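You operate a simulated robot arm through the tools that you are given. There is no shell and no other tool. Be economical: measure what you need, move in short steps, check, and stop when the job is done.

Carry out the task below with a simulated robot arm. There is one attempt and no reset: what you move stays moved.

## Task
Return both inserts from the pins to the rack and wipe the plate.
Fine: gold on peg 1, silver on peg 2; the black one stays; the rag goes back. What is to be rubbed or washed off counts as gone when no trace of it is left.

It is judged by the outcome, as a careful person would: the job done as asked, and still so three seconds after it is handed in. It fails if anything else is knocked over, pushed out of place, dropped, spilled or broken.

## Robot
A 6-joint arm with a two-finger gripper, fixed in place. Base frame: the origin is at the foot of the arm, x ahead of it, y to its left, z up; the work surface is at about z = 700. Readings come in mm, rad, newtons and seconds.
With the tool pointing down near the work surface it reaches from about 380 to 680 mm from the base axis. Its first joint turns from -1.152 to 1.152 rad. Payload 2.45 kg.
The tool frame sits at the grasp point between the pads (the TCP): z along the fingers, y along the line on which they close. The tips reach 30 mm beyond it. The gripper opens to 106 mm. The gripper's body begins 79 mm behind the TCP.
Orientation is that of the tool frame in the base frame, as a unit quaternion [x, y, z, w]. With the fingers straight down and closing along the base's y, the tool's x points along the base's -x, its y along +y and its z along -z.

## Interface
- The arm moves only by the tool apply_moves. Its argument "motion" is a list that holds one entry, the list of rows, each a list of 7 numbers: the turn, a rotation vector about the tool's x, y, z in rad, then the shift along the tool's x, y, z in m, then the opening in per cent of the stroke, from 0 (shut) to 100 (fully open). In form: [[[wx, wy, wz, x, y, z, hand], ...]]. A call has 1 to 20 rows; each row shifts and turns the commanded pose from where the row before left it, along the tool's axes as they then stand. A row lasts 0.2 s, in which the tool goes at most 50 mm and 0.15 rad; a call with a longer step from one row to the next is refused whole, and so is a gripper value outside its range. A pose out of reach is approached as far as the arm can. The call stops where the force on the tool passes 60 N (or 10 N more than at its start, if that is more) or the arm is blocked; 0.2 s more then pass. The fingers move at their own pace (about 153 mm/s each) and stop on an object; they squeeze with about 44 N. The grip force told is the motor's: it shows also when the fingers shut on nothing. Time passes only in rows, and 0.2 s behind the last, so rows that do not move let the fingers close. It gives the time, the measured TCP pose, the force on the tool (base axes), the opening and the grip force at its end, in the units of the frame above (readings bear some noise), with the torque about the TCP (base axes, N m) and any sound that the robot's microphone picked up, and new pictures: "pictures" is both (left out), scene, wrist or none.
- Cameras (640 x 400 px; columns grow to the right, rows downward): "scene" is fixed at [44, 408.6, 1395]; the picture's right is [-0.85, -0.53, 0.00], its down [-0.35, 0.56, -0.75] and it looks along [0.40, -0.64, -0.66] (base axes); focal length 357 px, centre (320, 200). "wrist" rides on the gripper at [76, -2, -106] in the tool frame; the picture's right is [0.02, 1.00, 0.00], its down [-0.78, 0.02, -0.62] and it looks along [-0.62, 0.01, 0.78] (tool axes); focal length 247 px, centre (320, 200). There is no depth. A picture from a camera that has moved, and an enlarged one, comes with that camera's place and axes in the base frame and with its lens.
- close_up(camera, box): a new picture of the part [left, top, right, bottom] of that camera's present view, enlarged. It takes no simulated time.
- finish_job(): hands the job in; it is judged then, once.

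Go step by step. Nothing tells you positions but the pictures and the camera data: compare them with the known pose of the tool, close in by small moves and look again before you grip or let go. The budget is 120 turns and 200 pictures, counting those below and the enlarged ones. Unless the task says otherwise, let go and move clear before handing in, and close with one line.

The tools are called by a JSON object that holds its "method" and its "body". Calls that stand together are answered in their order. apply_moves: Moves the arm, as the interface text tells. Its arguments: {"type":"object","properties":{"motion":{"type":"array","items":{"type":"array","items":{"type":"array","items":{"type":"number"}}}},"pictures":{"type":"string","enum":["both","scene","wrist","none"]}},"required":["motion"]} The other tools are called the same way: close_up (camera, box) takes an enlarged picture of a part of a camera's view; finish_job () hands the job in.

At the start:

```text
t: 0.0
tool_pos: [314.9, -179.2, 947.4]
orientation: [0.001, 1.0, -0.001, 0.0]
ft_force: [0.6, 0.7, 0.3]
moment: [0.0, -0.01, 0.0]
width: 106.0
grip_force: 0.0
```

scene: 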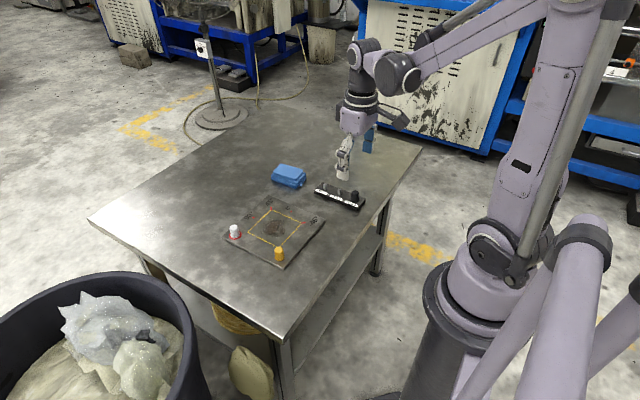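
wrist: 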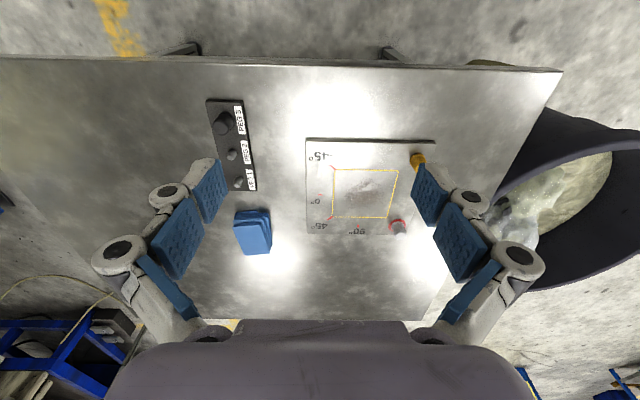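

The table has a plate with a gold and a silver insert on pins, a blue rag, and a black rack with three pegs. I take close-ups first.

{"method": "close_up", "body": {"camera": "scene", "box": [210, 150, 380, 270]}}

{"method": "close_up", "body": {"camera": "wrist", "box": [190, 80, 450, 270]}}

```text
3.33 times, centred on (295, 210) of scene
camera zoom: at [44.0, 408.6, 1395.0], right [-0.85, -0.53, 0.0], down [-0.35, 0.56, -0.75], along [0.4, -0.64, -0.66], focal length 1191 px, centre (403, 167)
```

zoom: 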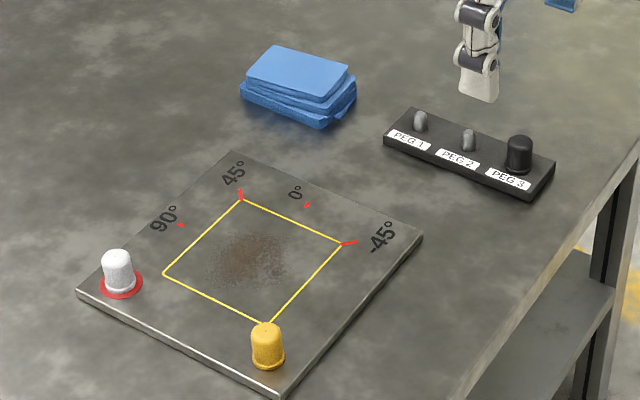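

```text
2.11 times, centred on (320, 175) of wrist
camera zoom: at [238.1, -180.8, 1055.2], right [-0.02, 1.0, 0.0], down [0.78, 0.02, 0.62], along [0.62, 0.01, -0.78], focal length 520 px, centre (320, 253)
```

zoom: 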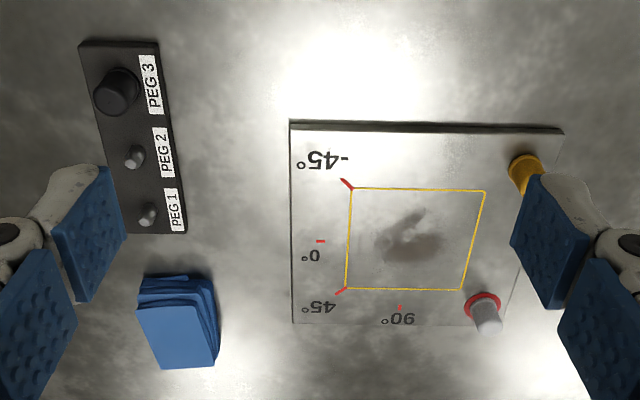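

I estimate gold at (425,-30), silver at (568,-27), pegs 1/2/3 at about x=460/410/360 with y=-305, the stain at (500,-102) and the rag at (593,-305). I move above gold to look closer.

{"method": "apply_moves", "body": {"motion": [[[0, 0, 0, -0.022, 0.03, 0.022, 100], [0, 0, 0, -0.022, 0.03, 0.022, 100], [0, 0, 0, -0.022, 0.03, 0.022, 100], [0, 0, 0, -0.022, 0.03, 0.022, 100], [0, 0, 0, -0.022, 0.03, 0.022, 60], [0, 0, 0, 0, 0, 0, 60]]], "pictures": "wrist"}}

```text
t: 1.4
tool_pos: [427.6, -30.9, 837.9]
orientation: [0.0, 1.0, 0.0, 0.0]
ft_force: [-0.7, -0.6, -0.5]
moment: [0.01, -0.01, -0.03]
width: 63.2
grip_force: 0.1
camera wrist: at [350.1, -32.4, 944.5], right [-0.02, 1.0, 0.0], down [0.78, 0.02, 0.62], along [0.62, 0.01, -0.78], focal length 247 px, centre (320, 200)
```

wrist: 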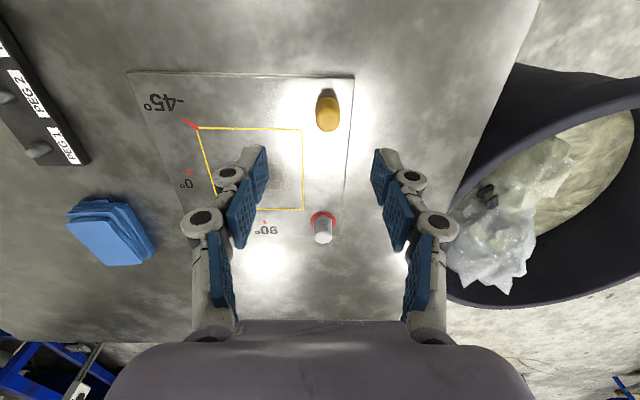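

{"method": "close_up", "body": {"camera": "wrist", "box": [290, 70, 370, 250]}}

{"method": "close_up", "body": {"camera": "wrist", "box": [0, 20, 180, 270]}}

```text
2.22 times, centred on (330, 160) of wrist
camera zoom: at [350.1, -32.4, 944.5], right [-0.02, 1.0, 0.0], down [0.78, 0.02, 0.62], along [0.62, 0.01, -0.78], focal length 549 px, centre (298, 289)
```

zoom: 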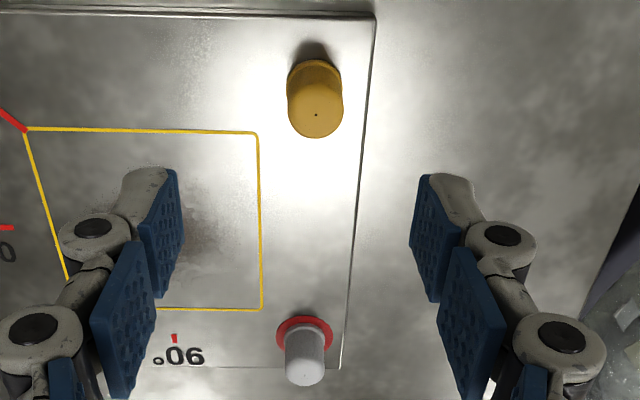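

```text
1.60 times, centred on (90, 145) of wrist
camera zoom: at [350.1, -32.4, 944.5], right [-0.02, 1.0, 0.0], down [0.78, 0.02, 0.62], along [0.62, 0.01, -0.78], focal length 395 px, centre (688, 288)
```

zoom: 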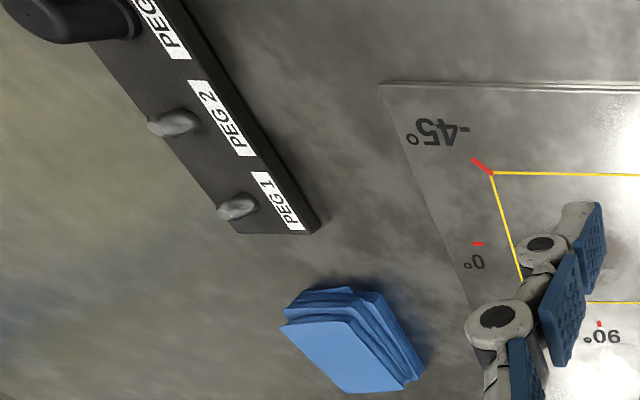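

Gold sits at about (426,-25), with its top near z=745. I line up and come down part way.

{"method": "apply_moves", "body": {"motion": [[[0, 0, 0, 0.001, 0.006, 0.02, 60], [0, 0, 0, 0, 0, 0.03, 60], [0, 0, 0, 0, 0, 0.008, 60]]], "pictures": "wrist"}}

{"method": "close_up", "body": {"camera": "scene", "box": [220, 190, 340, 270]}}

```text
t: 2.2
tool_pos: [425.8, -23.4, 778.6]
orientation: [0.0, 1.0, 0.001, 0.0]
ft_force: [-0.1, -0.1, 0.4]
moment: [0.0, 0.02, -0.03]
width: 63.7
grip_force: 0.0
camera wrist: at [348.7, -25.5, 885.9], right [-0.02, 1.0, 0.0], down [0.78, 0.02, 0.62], along [0.62, 0.01, -0.78], focal length 247 px, centre (320, 200)
```

wrist: 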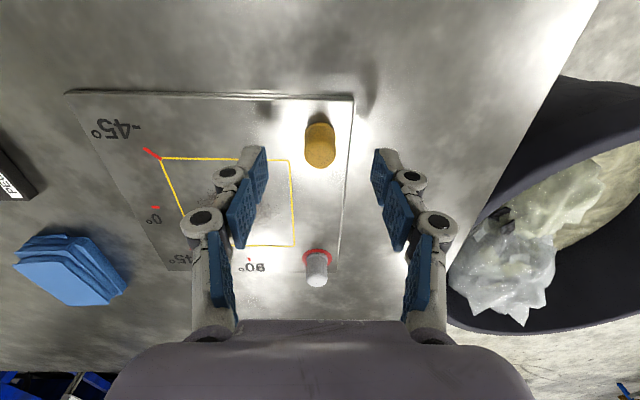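

```text
5.00 times, centred on (280, 230) of scene
camera zoom: at [44.0, 408.6, 1395.0], right [-0.85, -0.53, 0.0], down [-0.35, 0.56, -0.75], along [0.4, -0.64, -0.66], focal length 1786 px, centre (520, 50)
```

zoom: 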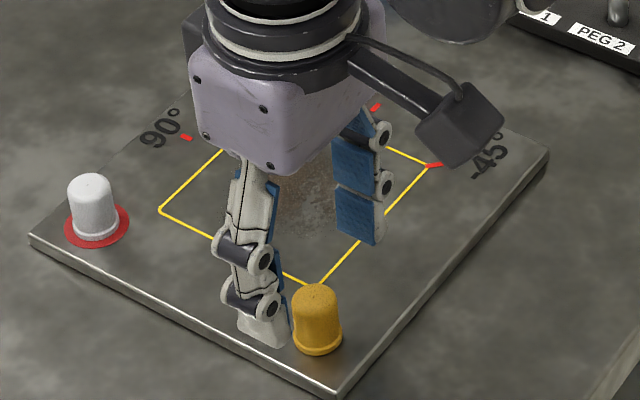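

{"method": "close_up", "body": {"camera": "wrist", "box": [270, 90, 370, 190]}}

```text
4.00 times, centred on (320, 140) of wrist
camera zoom: at [348.7, -25.5, 885.9], right [-0.02, 1.0, 0.0], down [0.78, 0.02, 0.62], along [0.62, 0.01, -0.78], focal length 988 px, centre (320, 440)
```

zoom: 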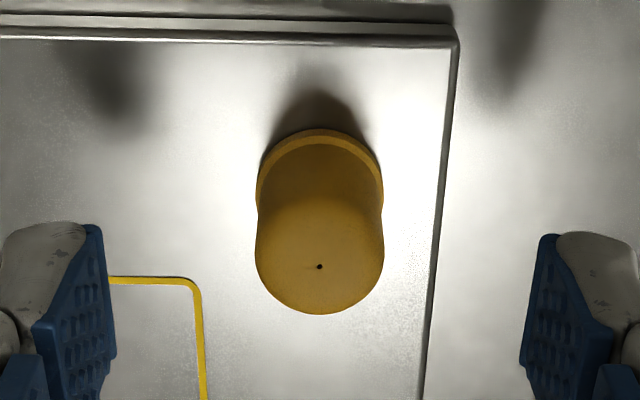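

Gold is centred between the fingers at about (427,-25), with its top near z=742. I descend, close and lift slightly.

{"method": "apply_moves", "body": {"motion": [[[0, 0, 0, -0.001, -0.001, 0.02, 60], [0, 0, 0, 0, 0, 0.016, 60], [0, 0, 0, 0, 0, 0, 10], [0, 0, 0, 0, 0, 0, 10], [0, 0, 0, 0, 0, 0, 10]]], "pictures": "both"}}

```text
t: 3.4
tool_pos: [426.3, -24.3, 744.2]
orientation: [-0.001, 1.0, 0.001, 0.0]
ft_force: [-0.2, 7.6, -0.3]
moment: [0.21, -0.03, 0.02]
width: 20.6
grip_force: 44.0
camera wrist: at [349.2, -25.9, 851.0], right [-0.02, 1.0, 0.0], down [0.78, 0.02, 0.62], along [0.62, 0.02, -0.78], focal length 247 px, centre (320, 200)
```

scene: 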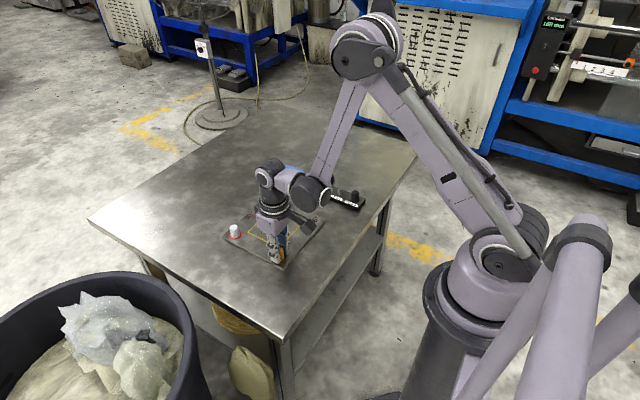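
wrist: 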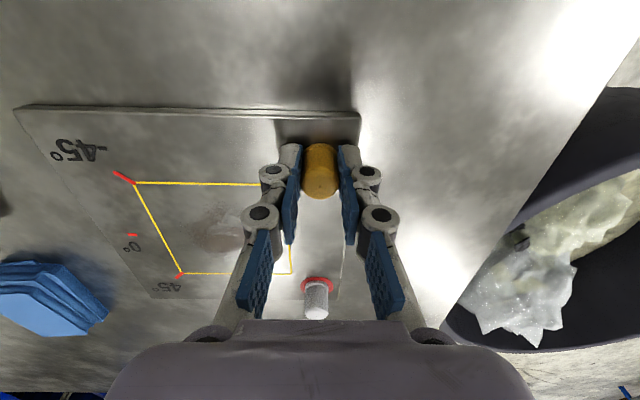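

Gold is gripped at 20.6 mm with a small side load. I ease that off and lift gently.

{"method": "apply_moves", "body": {"motion": [[[0, 0, 0, 0, 0.0008, 0, 10], [0, 0, 0, 0, 0, -0.005, 10], [0, 0, 0, 0, 0, -0.01, 10], [0, 0, 0, 0, 0, -0.015, 10], [0, 0, 0, 0, 0, -0.03, 10], [0, 0, 0, 0, 0, -0.03, 10]]], "pictures": "both"}}

```text
t: 4.8
tool_pos: [422.1, -24.5, 835.9]
orientation: [0.0, 1.0, 0.0, 0.001]
ft_force: [-1.3, 0.6, -0.2]
moment: [-0.03, -0.03, -0.02]
width: 20.8
grip_force: 44.3
camera wrist: at [346.1, -25.4, 941.8], right [-0.02, 1.0, 0.0], down [0.78, 0.02, 0.62], along [0.62, 0.01, -0.78], focal length 247 px, centre (320, 200)
```

scene: 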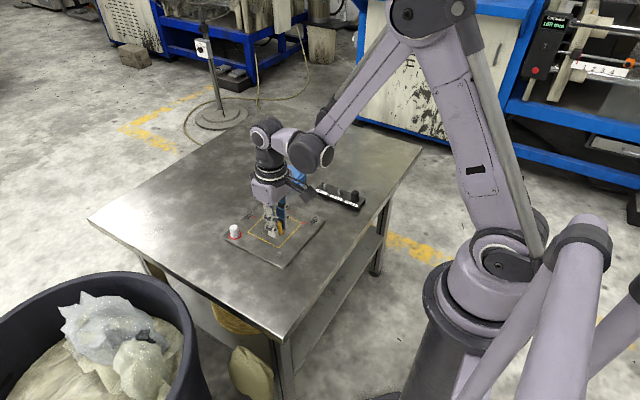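
wrist: 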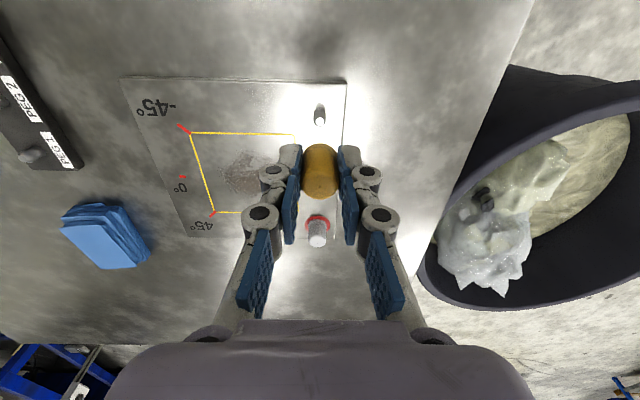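

Gold is free of its pin. I carry it high over to peg 1.

{"method": "apply_moves", "body": {"motion": [[[0, 0, 0, -0.006, -0.025, 0, 10], [0, 0, 0, -0.006, -0.045, 0, 10], [0, 0, 0, -0.006, -0.045, 0, 10], [0, 0, 0, -0.006, -0.045, 0, 10], [0, 0, 0, -0.005, -0.045, 0, 10], [0, 0, 0, -0.005, -0.045, 0, 10], [0, 0, 0, 0, -0.03, 0, 10], [0, 0, 0, 0, 0, 0, 10]]], "pictures": "wrist"}}

{"method": "close_up", "body": {"camera": "wrist", "box": [240, 30, 400, 230]}}

{"method": "close_up", "body": {"camera": "scene", "box": [210, 150, 380, 270]}}

```text
t: 6.6
tool_pos: [458.1, -303.3, 834.9]
orientation: [0.0, 1.0, 0.0, -0.001]
ft_force: [-0.2, 0.2, -0.3]
moment: [-0.03, 0.0, 0.04]
width: 20.9
grip_force: 44.0
camera wrist: at [381.9, -304.8, 942.7], right [-0.02, 1.0, 0.0], down [0.78, 0.02, 0.62], along [0.62, 0.01, -0.78], focal length 247 px, centre (320, 200)
```

wrist: 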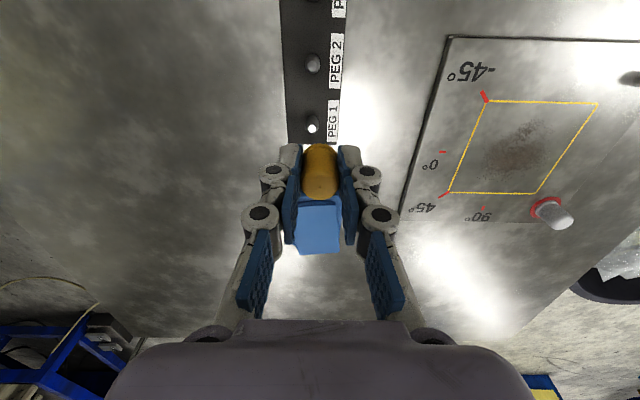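

```text
2.00 times, centred on (320, 130) of wrist
camera zoom: at [381.9, -304.8, 942.7], right [-0.02, 1.0, 0.0], down [0.78, 0.02, 0.62], along [0.62, 0.01, -0.78], focal length 494 px, centre (320, 340)
```

zoom: 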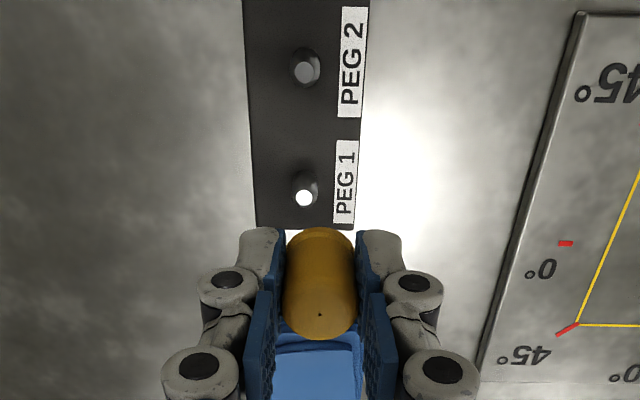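

```text
3.33 times, centred on (295, 210) of scene
camera zoom: at [44.0, 408.6, 1395.0], right [-0.85, -0.53, 0.0], down [-0.35, 0.56, -0.75], along [0.4, -0.64, -0.66], focal length 1191 px, centre (403, 167)
```

zoom: 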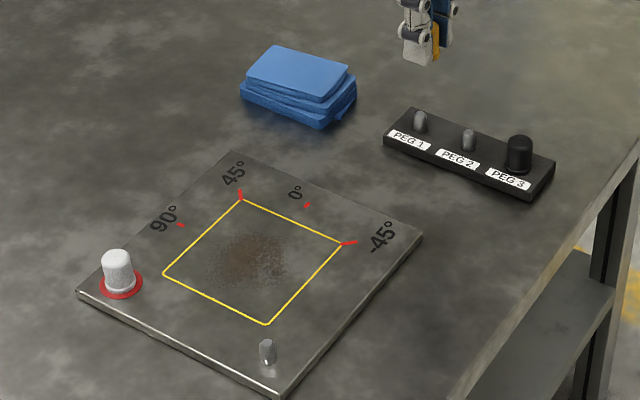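

Peg 1 appears to be at about (466,-311). I shift there and come down part way to compare.

{"method": "apply_moves", "body": {"motion": [[[0, 0, 0, -0.007, -0.007, 0.015, 10], [0, 0, 0, 0, 0, 0.025, 10], [0, 0, 0, 0, 0, 0, 10]]], "pictures": "none"}}

{"method": "close_up", "body": {"camera": "wrist", "box": [260, 40, 380, 220]}}

{"method": "close_up", "body": {"camera": "scene", "box": [300, 150, 380, 220]}}

```text
t: 7.4
tool_pos: [465.9, -310.0, 794.3]
orientation: [0.0, 1.0, 0.0, -0.001]
ft_force: [0.0, -0.4, -0.4]
moment: [-0.03, 0.0, 0.01]
width: 20.8
grip_force: 44.3
```

```text
2.22 times, centred on (320, 130) of wrist
camera zoom: at [389.2, -310.6, 901.4], right [-0.02, 1.0, 0.0], down [0.78, 0.02, 0.62], along [0.62, 0.01, -0.78], focal length 549 px, centre (320, 356)
```

zoom: 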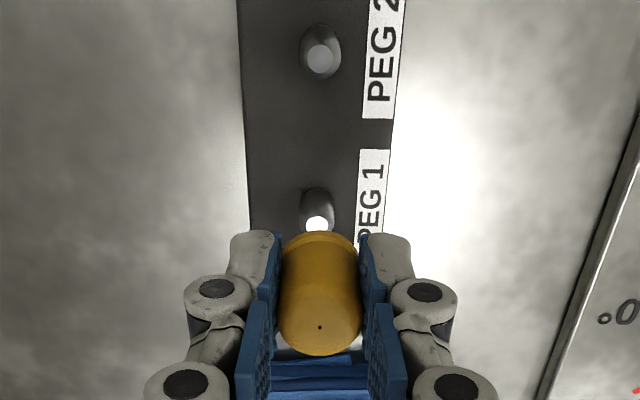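

```text
5.71 times, centred on (340, 185) of scene
camera zoom: at [44.0, 408.6, 1395.0], right [-0.85, -0.53, 0.0], down [-0.35, 0.56, -0.75], along [0.4, -0.64, -0.66], focal length 2042 px, centre (206, 286)
```

zoom: 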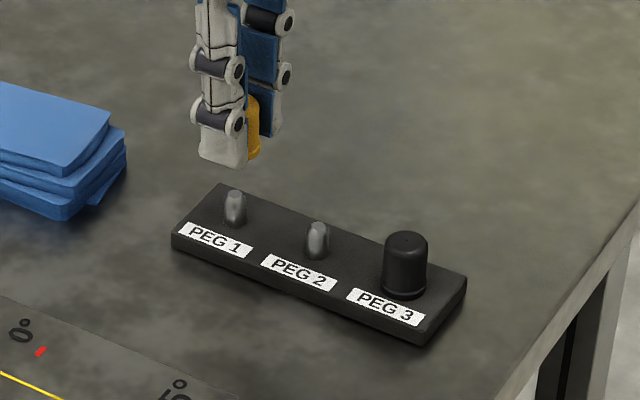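

Alignment in y looks close, but x is still uncertain. I come lower for a sharper comparison.

{"method": "apply_moves", "body": {"motion": [[[0, 0, 0, 0, -0.001, 0.012, 10], [0, 0, 0, 0, 0, 0, 10]]], "pictures": "none"}}

{"method": "close_up", "body": {"camera": "wrist", "box": [280, 90, 360, 190]}}

{"method": "close_up", "body": {"camera": "scene", "box": [320, 160, 370, 210]}}

```text
t: 8.0
tool_pos: [465.8, -310.6, 783.8]
orientation: [0.001, 1.0, -0.001, 0.001]
ft_force: [0.0, 0.4, -0.2]
moment: [-0.02, 0.0, 0.0]
width: 20.8
grip_force: 43.6
```

```text
4.00 times, centred on (320, 140) of wrist
camera zoom: at [389.0, -311.9, 889.9], right [-0.02, 1.0, 0.0], down [0.78, 0.02, 0.62], along [0.62, 0.01, -0.78], focal length 988 px, centre (320, 440)
```

zoom: 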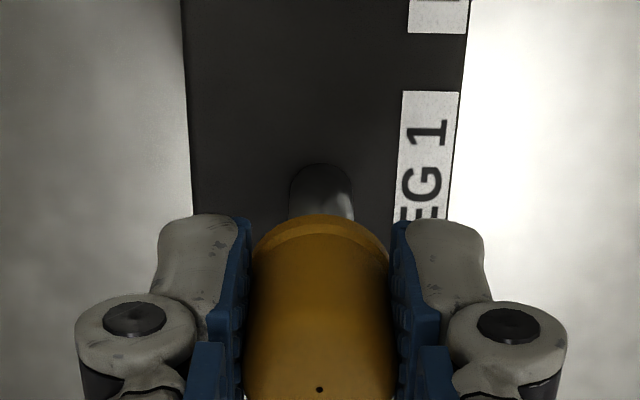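

```text
8.00 times, centred on (345, 185) of scene
camera zoom: at [44.0, 408.6, 1395.0], right [-0.85, -0.53, 0.0], down [-0.35, 0.56, -0.75], along [0.4, -0.64, -0.66], focal length 2858 px, centre (120, 320)
```

zoom: 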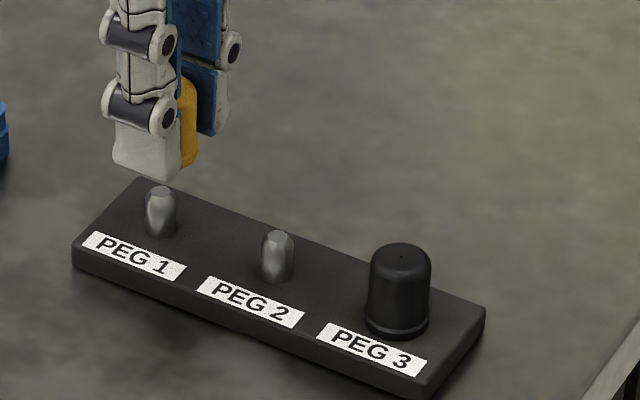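

In y the insert and peg match to well under a millimetre, and the scene view suggests about 1 mm more in x. I shift that and descend carefully.

{"method": "apply_moves", "body": {"motion": [[[0, 0, 0, -0.0012, 0, 0.004, 10], [0, 0, 0, 0, 0, 0.004, 10], [0, 0, 0, 0, 0, 0.003, 10]]], "pictures": "none"}}

{"method": "close_up", "body": {"camera": "wrist", "box": [280, 90, 360, 190]}}

{"method": "close_up", "body": {"camera": "scene", "box": [320, 165, 360, 205]}}

```text
t: 8.8
tool_pos: [468.0, -311.3, 771.6]
orientation: [0.0, 1.0, 0.0, -0.001]
ft_force: [0.2, -0.2, -0.7]
moment: [0.0, 0.05, 0.01]
width: 20.6
grip_force: 44.1
```

```text
4.00 times, centred on (320, 140) of wrist
camera zoom: at [390.4, -312.6, 878.6], right [-0.02, 1.0, 0.0], down [0.78, 0.02, 0.62], along [0.62, 0.01, -0.78], focal length 988 px, centre (320, 440)
```

zoom: 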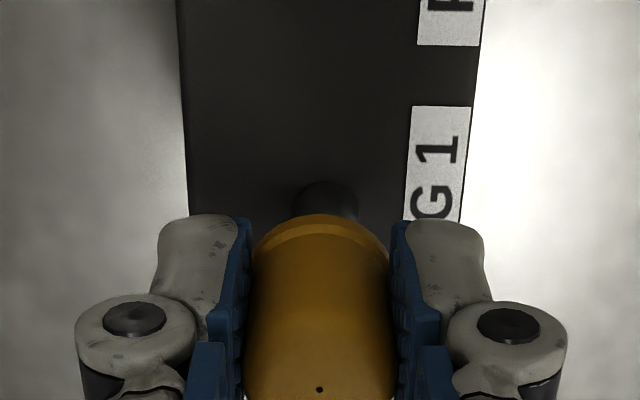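

```text
10.00 times, centred on (340, 185) of scene
camera zoom: at [44.0, 408.6, 1395.0], right [-0.85, -0.53, 0.0], down [-0.35, 0.56, -0.75], along [0.4, -0.64, -0.66], focal length 3573 px, centre (120, 350)
```

zoom: 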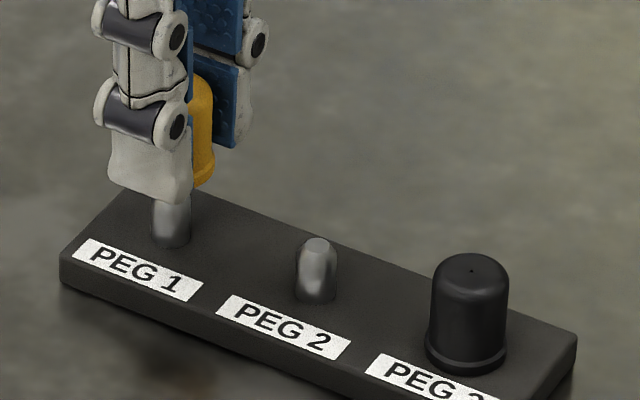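

The insert is still about 1 mm short in x and 0.7 mm in y. I correct that and go down a little.

{"method": "apply_moves", "body": {"motion": [[[0, 0, 0, -0.001, 0.0007, 0, 10], [0, 0, 0, 0, 0, 0.003, 10], [0, 0, 0, 0, 0, 0.003, 10], [0, 0, 0, 0, 0, 0, 10]]], "pictures": "none"}}

{"method": "close_up", "body": {"camera": "wrist", "box": [280, 90, 360, 190]}}

{"method": "close_up", "body": {"camera": "scene", "box": [320, 165, 360, 205]}}

```text
t: 9.8
tool_pos: [468.2, -310.8, 764.4]
orientation: [0.0, 1.0, 0.0, 0.0]
ft_force: [0.2, -0.4, -0.2]
moment: [0.0, -0.01, 0.03]
width: 20.6
grip_force: 43.5
```

```text
4.00 times, centred on (320, 140) of wrist
camera zoom: at [391.1, -312.3, 872.2], right [-0.02, 1.0, 0.0], down [0.78, 0.02, 0.62], along [0.62, 0.01, -0.78], focal length 988 px, centre (320, 440)
```

zoom: 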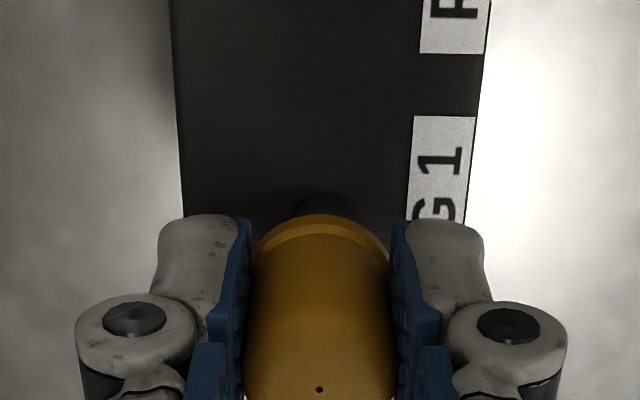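

```text
10.00 times, centred on (340, 185) of scene
camera zoom: at [44.0, 408.6, 1395.0], right [-0.85, -0.53, 0.0], down [-0.35, 0.56, -0.75], along [0.4, -0.64, -0.66], focal length 3573 px, centre (120, 350)
```

zoom: 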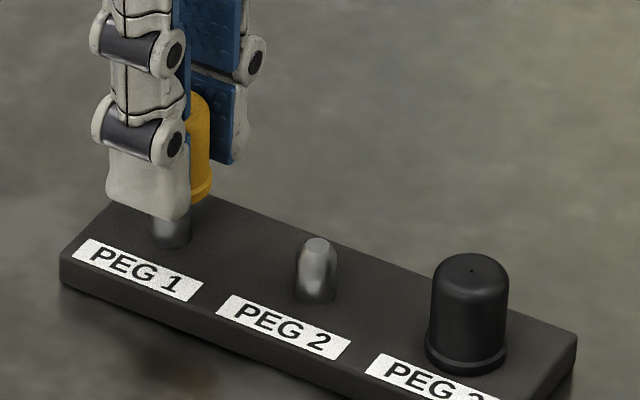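

Now aligned. I keep going down in small steps and watch the force.

{"method": "apply_moves", "body": {"motion": [[[0, 0, 0, 0, 0, 0.003, 10], [0, 0, 0, 0, 0, 0.003, 10], [0, 0, 0, 0, 0, 0, 10]]], "pictures": "none"}}

{"method": "close_up", "body": {"camera": "scene", "box": [320, 165, 360, 205]}}

```text
t: 10.6
tool_pos: [468.6, -310.0, 758.9]
orientation: [0.0, 1.0, 0.001, 0.0]
ft_force: [-0.1, -1.0, -0.1]
moment: [-0.02, 0.02, 0.02]
width: 20.5
grip_force: 44.3
```

```text
10.00 times, centred on (340, 185) of scene
camera zoom: at [44.0, 408.6, 1395.0], right [-0.85, -0.53, 0.0], down [-0.35, 0.56, -0.75], along [0.4, -0.64, -0.66], focal length 3573 px, centre (120, 350)
```

zoom: 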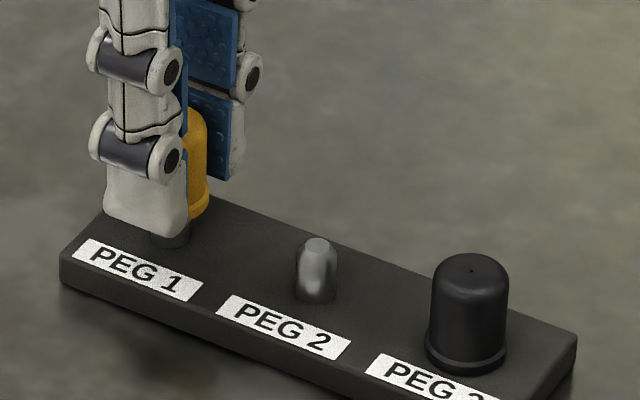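

The peg has entered the insert with no force. About 12 mm remain.

{"method": "apply_moves", "body": {"motion": [[[0, 0, 0, 0, 0, 0.003, 10], [0, 0, 0, 0, 0, 0.003, 10], [0, 0, 0, 0, 0, 0.003, 10], [0, 0, 0, 0, 0, 0, 10]]], "pictures": "none"}}

{"method": "close_up", "body": {"camera": "scene", "box": [320, 165, 360, 205]}}

```text
t: 11.6
tool_pos: [467.2, -311.6, 750.2]
orientation: [0.0, 1.0, 0.0, 0.0]
ft_force: [0.0, 0.3, -0.6]
moment: [0.02, -0.01, -0.03]
width: 20.7
grip_force: 44.1
```

```text
10.00 times, centred on (340, 185) of scene
camera zoom: at [44.0, 408.6, 1395.0], right [-0.85, -0.53, 0.0], down [-0.35, 0.56, -0.75], along [0.4, -0.64, -0.66], focal length 3573 px, centre (120, 350)
```

zoom: 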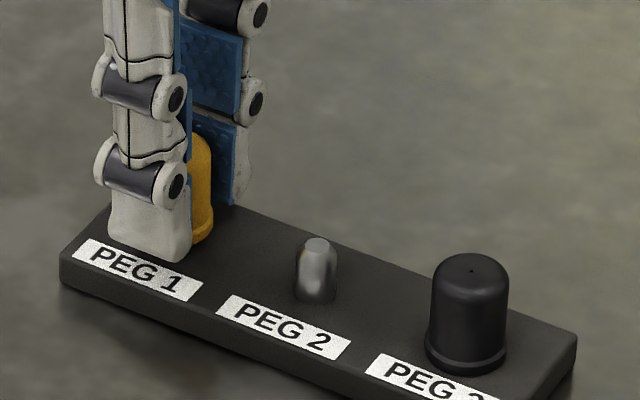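

{"method": "apply_moves", "body": {"motion": [[[0, 0, 0, 0, 0, 0.001, 10], [0, 0, 0, 0, 0, 0.001, 10], [0, 0, 0, 0, 0, 0, 10]]], "pictures": "none"}}

{"method": "close_up", "body": {"camera": "scene", "box": [320, 165, 360, 205]}}

```text
t: 12.4
tool_pos: [468.1, -311.5, 748.0]
orientation: [0.0, 1.0, 0.0, 0.0]
ft_force: [0.4, -0.9, -0.4]
moment: [0.01, -0.02, -0.02]
width: 20.8
grip_force: 43.8
```

```text
10.00 times, centred on (340, 185) of scene
camera zoom: at [44.0, 408.6, 1395.0], right [-0.85, -0.53, 0.0], down [-0.35, 0.56, -0.75], along [0.4, -0.64, -0.66], focal length 3573 px, centre (120, 350)
```

zoom: 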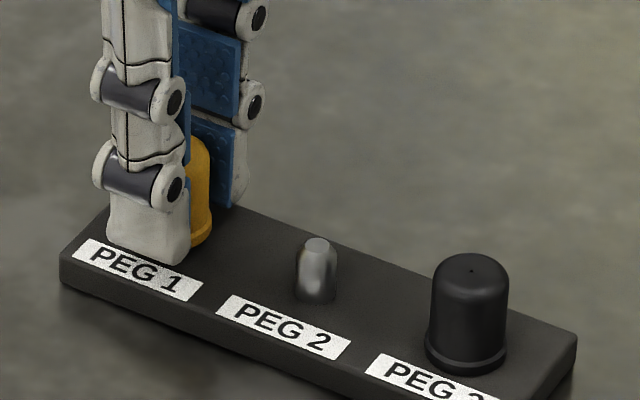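

{"method": "apply_moves", "body": {"motion": [[[0, 0, 0, 0, 0, 0.001, 10], [0, 0, 0, 0, 0, 0.0005, 10], [0, 0, 0, 0, 0, 0, 10]]], "pictures": "none"}}

```text
t: 13.2
tool_pos: [469.6, -311.4, 748.0]
orientation: [-0.001, 1.0, 0.0, 0.0]
ft_force: [0.0, 0.2, 0.3]
moment: [0.02, 0.0, -0.01]
width: 20.7
grip_force: 43.8
```

{"method": "apply_moves", "body": {"motion": [[[0, 0, 0, 0, 0, 0.001, 10], [0, 0, 0, 0, 0, 0.0005, 10], [0, 0, 0, 0, 0, 0, 10]]], "pictures": "none"}}

{"method": "close_up", "body": {"camera": "scene", "box": [320, 165, 360, 205]}}

```text
t: 14.0
tool_pos: [467.3, -309.6, 745.8]
orientation: [0.0, 1.0, 0.0, 0.0]
ft_force: [-0.3, 0.9, 5.0]
moment: [0.0, -0.03, 0.0]
width: 20.9
grip_force: 43.6
```

```text
10.00 times, centred on (340, 185) of scene
camera zoom: at [43.9, 408.7, 1395.0], right [-0.85, -0.53, 0.0], down [-0.35, 0.56, -0.75], along [0.4, -0.64, -0.66], focal length 3573 px, centre (120, 350)
```

zoom: 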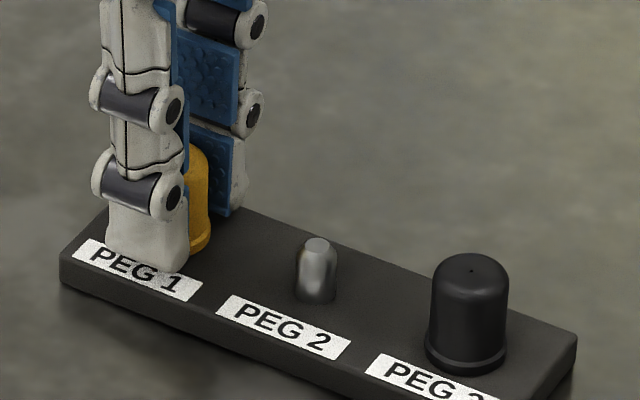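

Contact: gold is seated. I release and rise.

{"method": "apply_moves", "body": {"motion": [[[0, 0, 0, 0, 0, 0, 50], [0, 0, 0, 0, 0, 0, 50], [0, 0, 0, 0, 0, -0.02, 50], [0, 0, 0, 0, 0, -0.035, 50], [0, 0, 0, 0, 0, -0.04, 50]]], "pictures": "none"}}

{"method": "close_up", "body": {"camera": "scene", "box": [310, 150, 380, 220]}}

{"method": "close_up", "body": {"camera": "wrist", "box": [240, 0, 400, 230]}}

```text
t: 15.2
tool_pos: [468.1, -310.1, 839.2]
orientation: [0.0, 1.0, 0.0, 0.0]
ft_force: [0.6, -1.3, -0.2]
moment: [0.0, 0.05, -0.01]
width: 52.8
grip_force: 0.1
```

```text
5.71 times, centred on (345, 185) of scene
camera zoom: at [43.9, 408.6, 1395.0], right [-0.85, -0.53, 0.0], down [-0.35, 0.56, -0.75], along [0.4, -0.64, -0.66], focal length 2042 px, centre (177, 286)
```

zoom: 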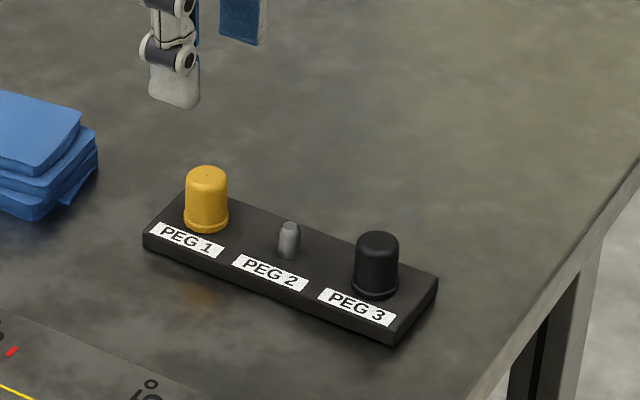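

```text
1.74 times, centred on (320, 115) of wrist
camera zoom: at [392.0, -311.5, 945.4], right [-0.02, 1.0, 0.0], down [0.78, 0.02, 0.62], along [0.62, 0.01, -0.78], focal length 430 px, centre (320, 348)
```

zoom: 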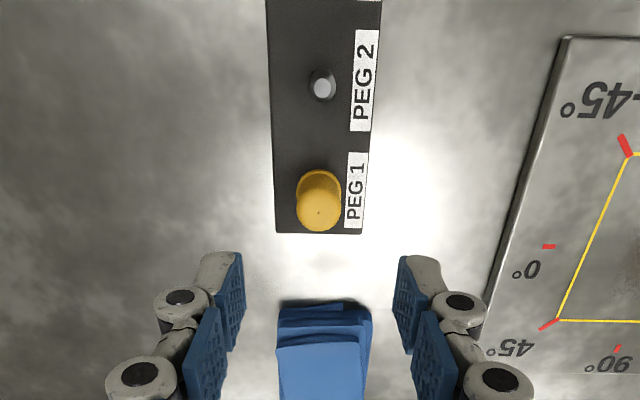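

Gold stands properly on peg 1. Next I move over to the silver insert.

{"method": "apply_moves", "body": {"motion": [[[0, 0, 0, -0.0147, 0.0409, 0, 60], [0, 0, 0, -0.0147, 0.0409, 0, 60], [0, 0, 0, -0.0147, 0.0409, 0, 60], [0, 0, 0, -0.0147, 0.0409, 0, 60], [0, 0, 0, -0.0147, 0.0409, 0, 60], [0, 0, 0, -0.0147, 0.0409, 0, 60], [0, 0, 0, -0.0147, 0.0409, 0.02, 60], [0, 0, 0, 0, 0, 0.03, 60], [0, 0, 0, 0, 0, 0, 60]]], "pictures": "none"}}

{"method": "close_up", "body": {"camera": "wrist", "box": [250, 80, 390, 220]}}

```text
t: 17.2
tool_pos: [569.9, -24.3, 789.7]
orientation: [0.0, 1.0, 0.0, 0.0]
ft_force: [0.4, 0.2, -0.3]
moment: [-0.02, -0.02, -0.01]
width: 63.5
grip_force: 0.2
```

```text
2.86 times, centred on (320, 150) of wrist
camera zoom: at [492.8, -25.4, 896.8], right [-0.02, 1.0, 0.0], down [0.78, 0.02, 0.62], along [0.62, 0.01, -0.78], focal length 706 px, centre (320, 343)
```

zoom: 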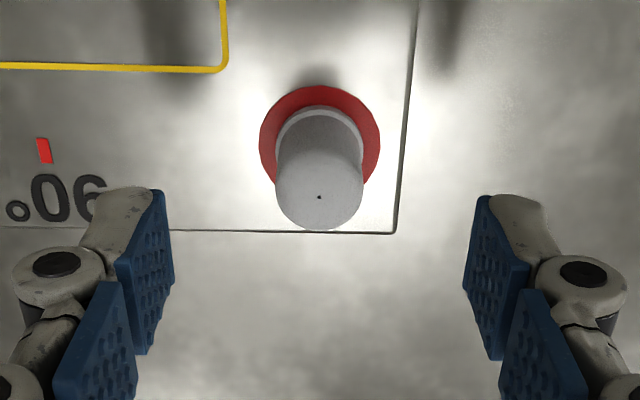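

Silver is centred between the fingers. I descend and close.

{"method": "apply_moves", "body": {"motion": [[[0, 0, 0, -0.001, 0, 0.02, 60], [0, 0, 0, 0, 0, 0.02, 60], [0, 0, 0, 0, 0, 0.0055, 60], [0, 0, 0, 0, 0, 0, 10], [0, 0, 0, 0, 0, 0, 10], [0, 0, 0, 0, 0, 0, 10]]], "pictures": "none"}}

{"method": "close_up", "body": {"camera": "wrist", "box": [250, 80, 390, 220]}}

```text
t: 18.6
tool_pos: [572.3, -25.1, 743.1]
orientation: [0.0, 1.0, -0.001, 0.0]
ft_force: [0.5, 3.7, -1.0]
moment: [0.12, -0.02, -0.01]
width: 20.6
grip_force: 44.1
```

```text
2.86 times, centred on (320, 150) of wrist
camera zoom: at [494.3, -25.7, 851.4], right [-0.02, 1.0, 0.0], down [0.78, 0.02, 0.62], along [0.62, 0.01, -0.78], focal length 706 px, centre (320, 343)
```

zoom: 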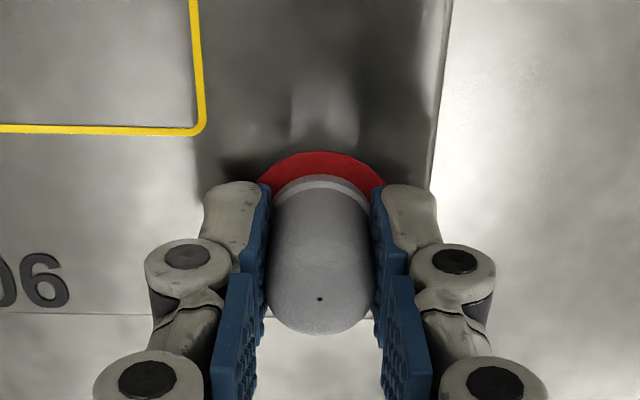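

Silver is gripped. I lift it and carry it over peg 2.

{"method": "apply_moves", "body": {"motion": [[[0, 0, 0, 0, 0, -0.005, 10], [0, 0, 0, 0, 0, -0.01, 10], [0, 0, 0, 0, 0, -0.015, 10], [0, 0, 0, 0, 0, -0.03, 10], [0, 0, 0, 0, 0, -0.03, 10], [0, 0, 0, 0.0188, -0.0358, 0, 10], [0, 0, 0, 0.0188, -0.0358, 0, 10], [0, 0, 0, 0.0188, -0.0358, 0, 10], [0, 0, 0, 0.0188, -0.0358, 0, 10], [0, 0, 0, 0.0188, -0.0358, 0, 10], [0, 0, 0, 0.0188, -0.0358, 0, 10], [0, 0, 0, 0.0188, -0.0358, 0, 10], [0, 0, 0, 0.0188, -0.0358, 0, 10], [0, 0, 0, 0, 0, 0.02, 10], [0, 0, 0, 0, 0, 0, 10]]], "pictures": "none"}}

{"method": "close_up", "body": {"camera": "wrist", "box": [250, 60, 390, 220]}}

{"method": "close_up", "body": {"camera": "scene", "box": [325, 160, 375, 210]}}

```text
t: 21.8
tool_pos: [422.3, -310.9, 813.7]
orientation: [0.0, 1.0, 0.0, 0.0]
ft_force: [-0.1, 0.4, 0.0]
moment: [-0.01, 0.02, 0.01]
width: 20.6
grip_force: 44.2
```

```text
2.50 times, centred on (320, 140) of wrist
camera zoom: at [344.5, -311.7, 920.4], right [-0.02, 1.0, 0.0], down [0.78, 0.02, 0.62], along [0.62, 0.01, -0.78], focal length 617 px, centre (320, 350)
```

zoom: 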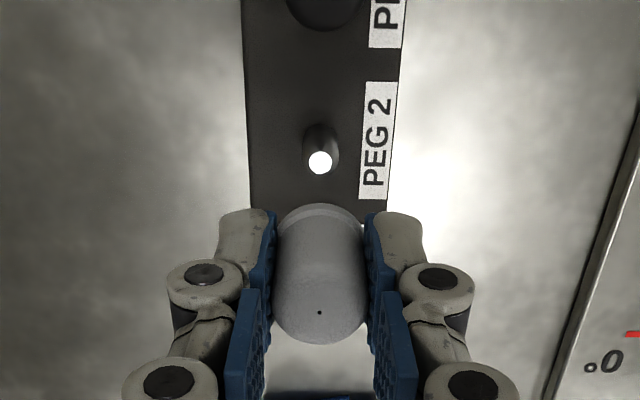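

```text
8.00 times, centred on (350, 185) of scene
camera zoom: at [44.0, 408.6, 1395.0], right [-0.85, -0.53, 0.0], down [-0.35, 0.56, -0.75], along [0.4, -0.64, -0.66], focal length 2858 px, centre (80, 320)
```

zoom: 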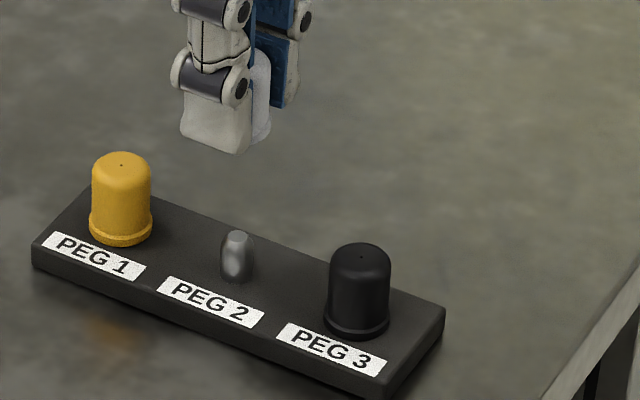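

Nearly aligned already. I come lower and compare again.

{"method": "apply_moves", "body": {"motion": [[[0, 0, 0, 0, 0, 0.02, 10], [0, 0, 0, 0, 0, 0.022, 10], [0, 0, 0, 0, 0, 0, 10]]], "pictures": "none"}}

{"method": "close_up", "body": {"camera": "wrist", "box": [280, 90, 360, 190]}}

{"method": "close_up", "body": {"camera": "scene", "box": [330, 165, 370, 205]}}

```text
t: 22.6
tool_pos: [422.6, -309.4, 771.6]
orientation: [0.001, 1.0, 0.0, -0.001]
ft_force: [0.3, -0.4, -0.1]
moment: [0.02, 0.02, -0.02]
width: 20.6
grip_force: 43.9
```

```text
4.00 times, centred on (320, 140) of wrist
camera zoom: at [345.4, -310.6, 879.1], right [-0.02, 1.0, 0.0], down [0.78, 0.02, 0.62], along [0.62, 0.01, -0.78], focal length 988 px, centre (320, 440)
```

zoom: 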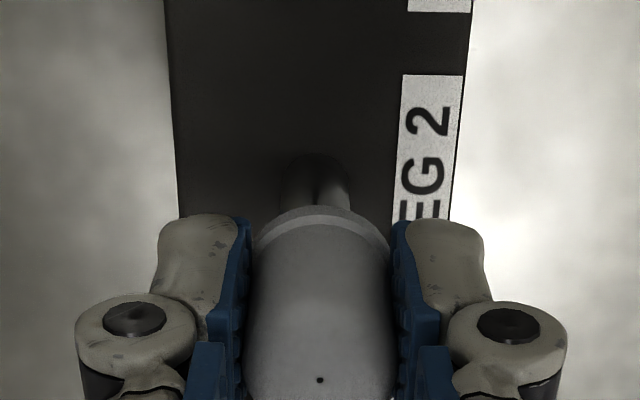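

```text
10.00 times, centred on (350, 185) of scene
camera zoom: at [44.0, 408.6, 1395.0], right [-0.85, -0.53, 0.0], down [-0.35, 0.56, -0.75], along [0.4, -0.64, -0.66], focal length 3573 px, centre (20, 350)
```

zoom: 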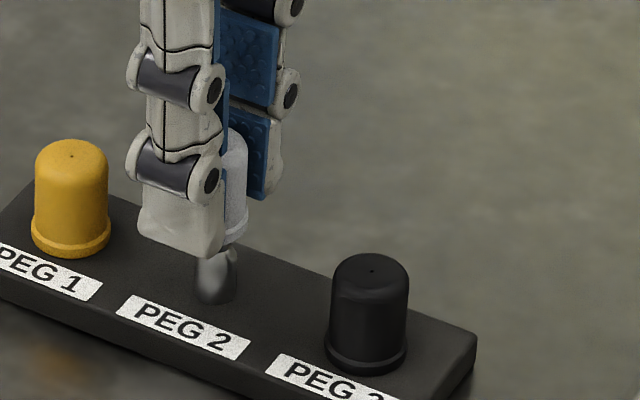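

The insert is about 3 mm too far in x and 0.8 mm in y. I correct and look again.

{"method": "apply_moves", "body": {"motion": [[[0, 0, 0, 0.003, -0.0008, 0, 10], [0, 0, 0, 0, 0, 0.003, 10], [0, 0, 0, 0, 0, 0, 10]]], "pictures": "none"}}

{"method": "close_up", "body": {"camera": "wrist", "box": [280, 90, 360, 190]}}

{"method": "close_up", "body": {"camera": "scene", "box": [330, 165, 370, 205]}}

```text
t: 23.4
tool_pos: [417.9, -310.5, 769.7]
orientation: [0.0, 1.0, 0.001, 0.001]
ft_force: [1.1, 0.9, -0.2]
moment: [-0.03, -0.02, 0.0]
width: 20.8
grip_force: 44.6
```

```text
4.00 times, centred on (320, 140) of wrist
camera zoom: at [341.9, -312.3, 876.4], right [-0.02, 1.0, 0.0], down [0.78, 0.02, 0.62], along [0.62, 0.01, -0.78], focal length 988 px, centre (320, 440)
```

zoom: 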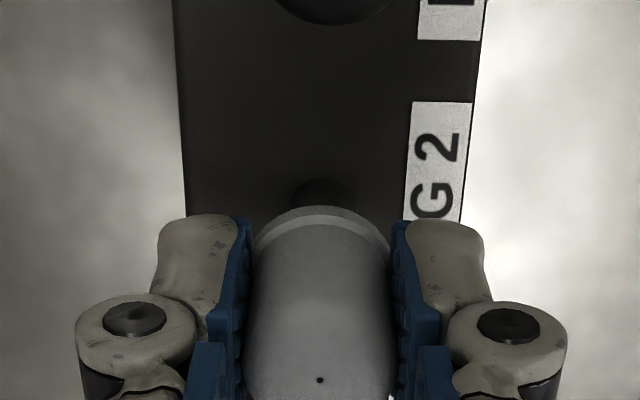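

```text
10.00 times, centred on (350, 185) of scene
camera zoom: at [44.0, 408.6, 1395.0], right [-0.85, -0.53, 0.0], down [-0.35, 0.56, -0.75], along [0.4, -0.64, -0.66], focal length 3573 px, centre (20, 350)
```

zoom: 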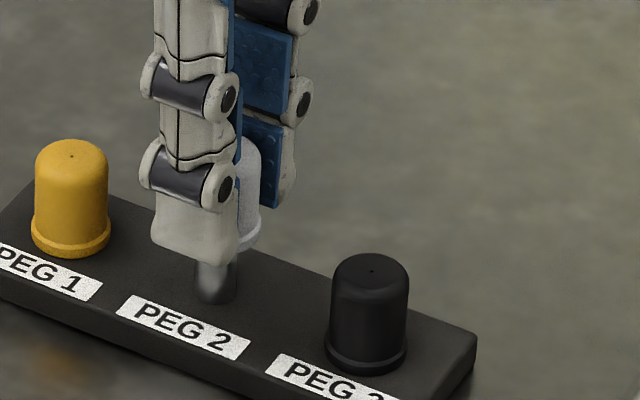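

{"method": "apply_moves", "body": {"motion": [[[0, 0, 0, -0.0004, 0, 0.003, 10], [0, 0, 0, 0, 0, 0.003, 10], [0, 0, 0, 0, 0, 0, 10]]], "pictures": "none"}}

{"method": "close_up", "body": {"camera": "wrist", "box": [280, 90, 360, 190]}}

{"method": "close_up", "body": {"camera": "scene", "box": [330, 165, 370, 205]}}

```text
t: 24.2
tool_pos: [419.2, -310.8, 763.2]
orientation: [0.0, 1.0, 0.0, 0.0]
ft_force: [0.6, -1.2, -0.2]
moment: [-0.02, -0.01, -0.02]
width: 20.8
grip_force: 43.5
```

```text
4.00 times, centred on (320, 140) of wrist
camera zoom: at [342.7, -313.0, 870.1], right [-0.02, 1.0, 0.0], down [0.78, 0.02, 0.62], along [0.62, 0.01, -0.78], focal length 988 px, centre (320, 440)
```

zoom: 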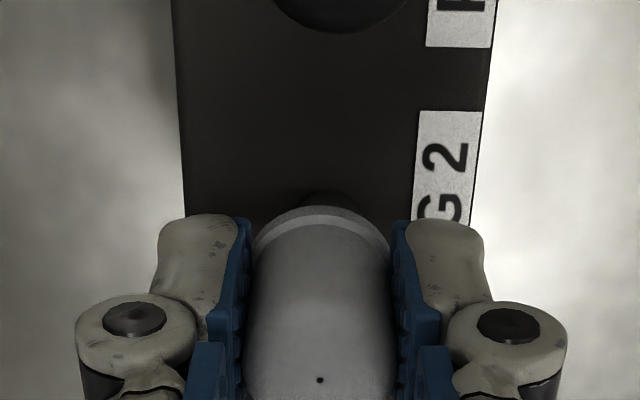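

```text
10.00 times, centred on (350, 185) of scene
camera zoom: at [44.0, 408.6, 1395.0], right [-0.85, -0.53, 0.0], down [-0.35, 0.56, -0.75], along [0.4, -0.64, -0.66], focal length 3573 px, centre (20, 350)
```

zoom: 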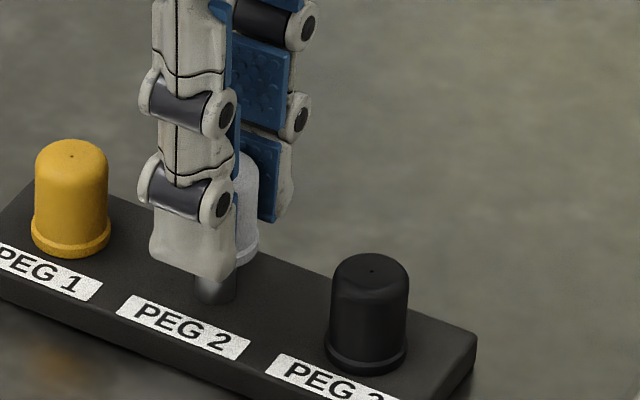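

{"method": "apply_moves", "body": {"motion": [[[0, 0, 0, 0, 0.0005, 0.002, 10], [0, 0, 0, 0, 0, 0.002, 10], [0, 0, 0, 0, 0, 0.002, 10], [0, 0, 0, 0, 0, 0.002, 10], [0, 0, 0, 0, 0, 0, 10]]], "pictures": "none"}}

{"method": "close_up", "body": {"camera": "scene", "box": [330, 165, 370, 205]}}

```text
t: 25.4
tool_pos: [418.8, -310.6, 755.6]
orientation: [0.0, 1.0, 0.001, 0.0]
ft_force: [0.3, -0.3, 0.7]
moment: [0.04, 0.0, 0.0]
width: 20.6
grip_force: 44.3
```

```text
10.00 times, centred on (350, 185) of scene
camera zoom: at [44.0, 408.6, 1395.0], right [-0.85, -0.53, 0.0], down [-0.35, 0.56, -0.75], along [0.4, -0.64, -0.66], focal length 3573 px, centre (20, 350)
```

zoom: 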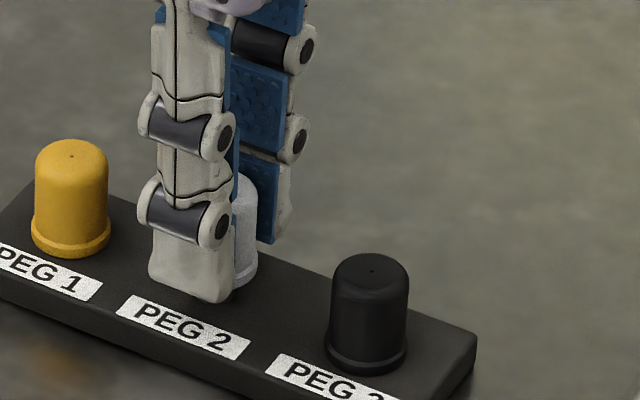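

The peg is inside without resistance. I continue to contact near z=745.

{"method": "apply_moves", "body": {"motion": [[[0, 0, 0, 0, 0, 0.002, 10], [0, 0, 0, 0, 0, 0.002, 10], [0, 0, 0, 0, 0, 0.002, 10], [0, 0, 0, 0, 0, 0.0015, 10], [0, 0, 0, 0, 0, 0, 10]]], "pictures": "none"}}

```text
t: 26.6
tool_pos: [418.5, -311.1, 748.6]
orientation: [0.0, 1.0, 0.0, 0.0]
ft_force: [0.5, 0.3, -0.3]
moment: [-0.01, 0.04, -0.01]
width: 20.7
grip_force: 44.1
```

{"method": "apply_moves", "body": {"motion": [[[0, 0, 0, 0, 0, 0.001, 10], [0, 0, 0, 0, 0, 0.001, 10], [0, 0, 0, 0, 0, 0, 10]]], "pictures": "none"}}

{"method": "close_up", "body": {"camera": "scene", "box": [330, 165, 370, 205]}}

```text
t: 27.4
tool_pos: [419.0, -311.6, 745.9]
orientation: [0.0, 1.0, -0.001, 0.0]
ft_force: [-0.8, 0.0, 1.9]
moment: [-0.03, 0.03, 0.02]
width: 20.8
grip_force: 43.8
```

```text
10.00 times, centred on (350, 185) of scene
camera zoom: at [43.9, 408.6, 1395.0], right [-0.85, -0.53, 0.0], down [-0.35, 0.56, -0.75], along [0.4, -0.64, -0.66], focal length 3573 px, centre (20, 350)
```

zoom: 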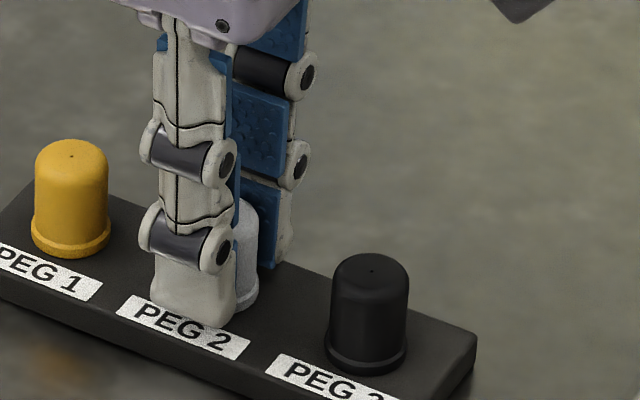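

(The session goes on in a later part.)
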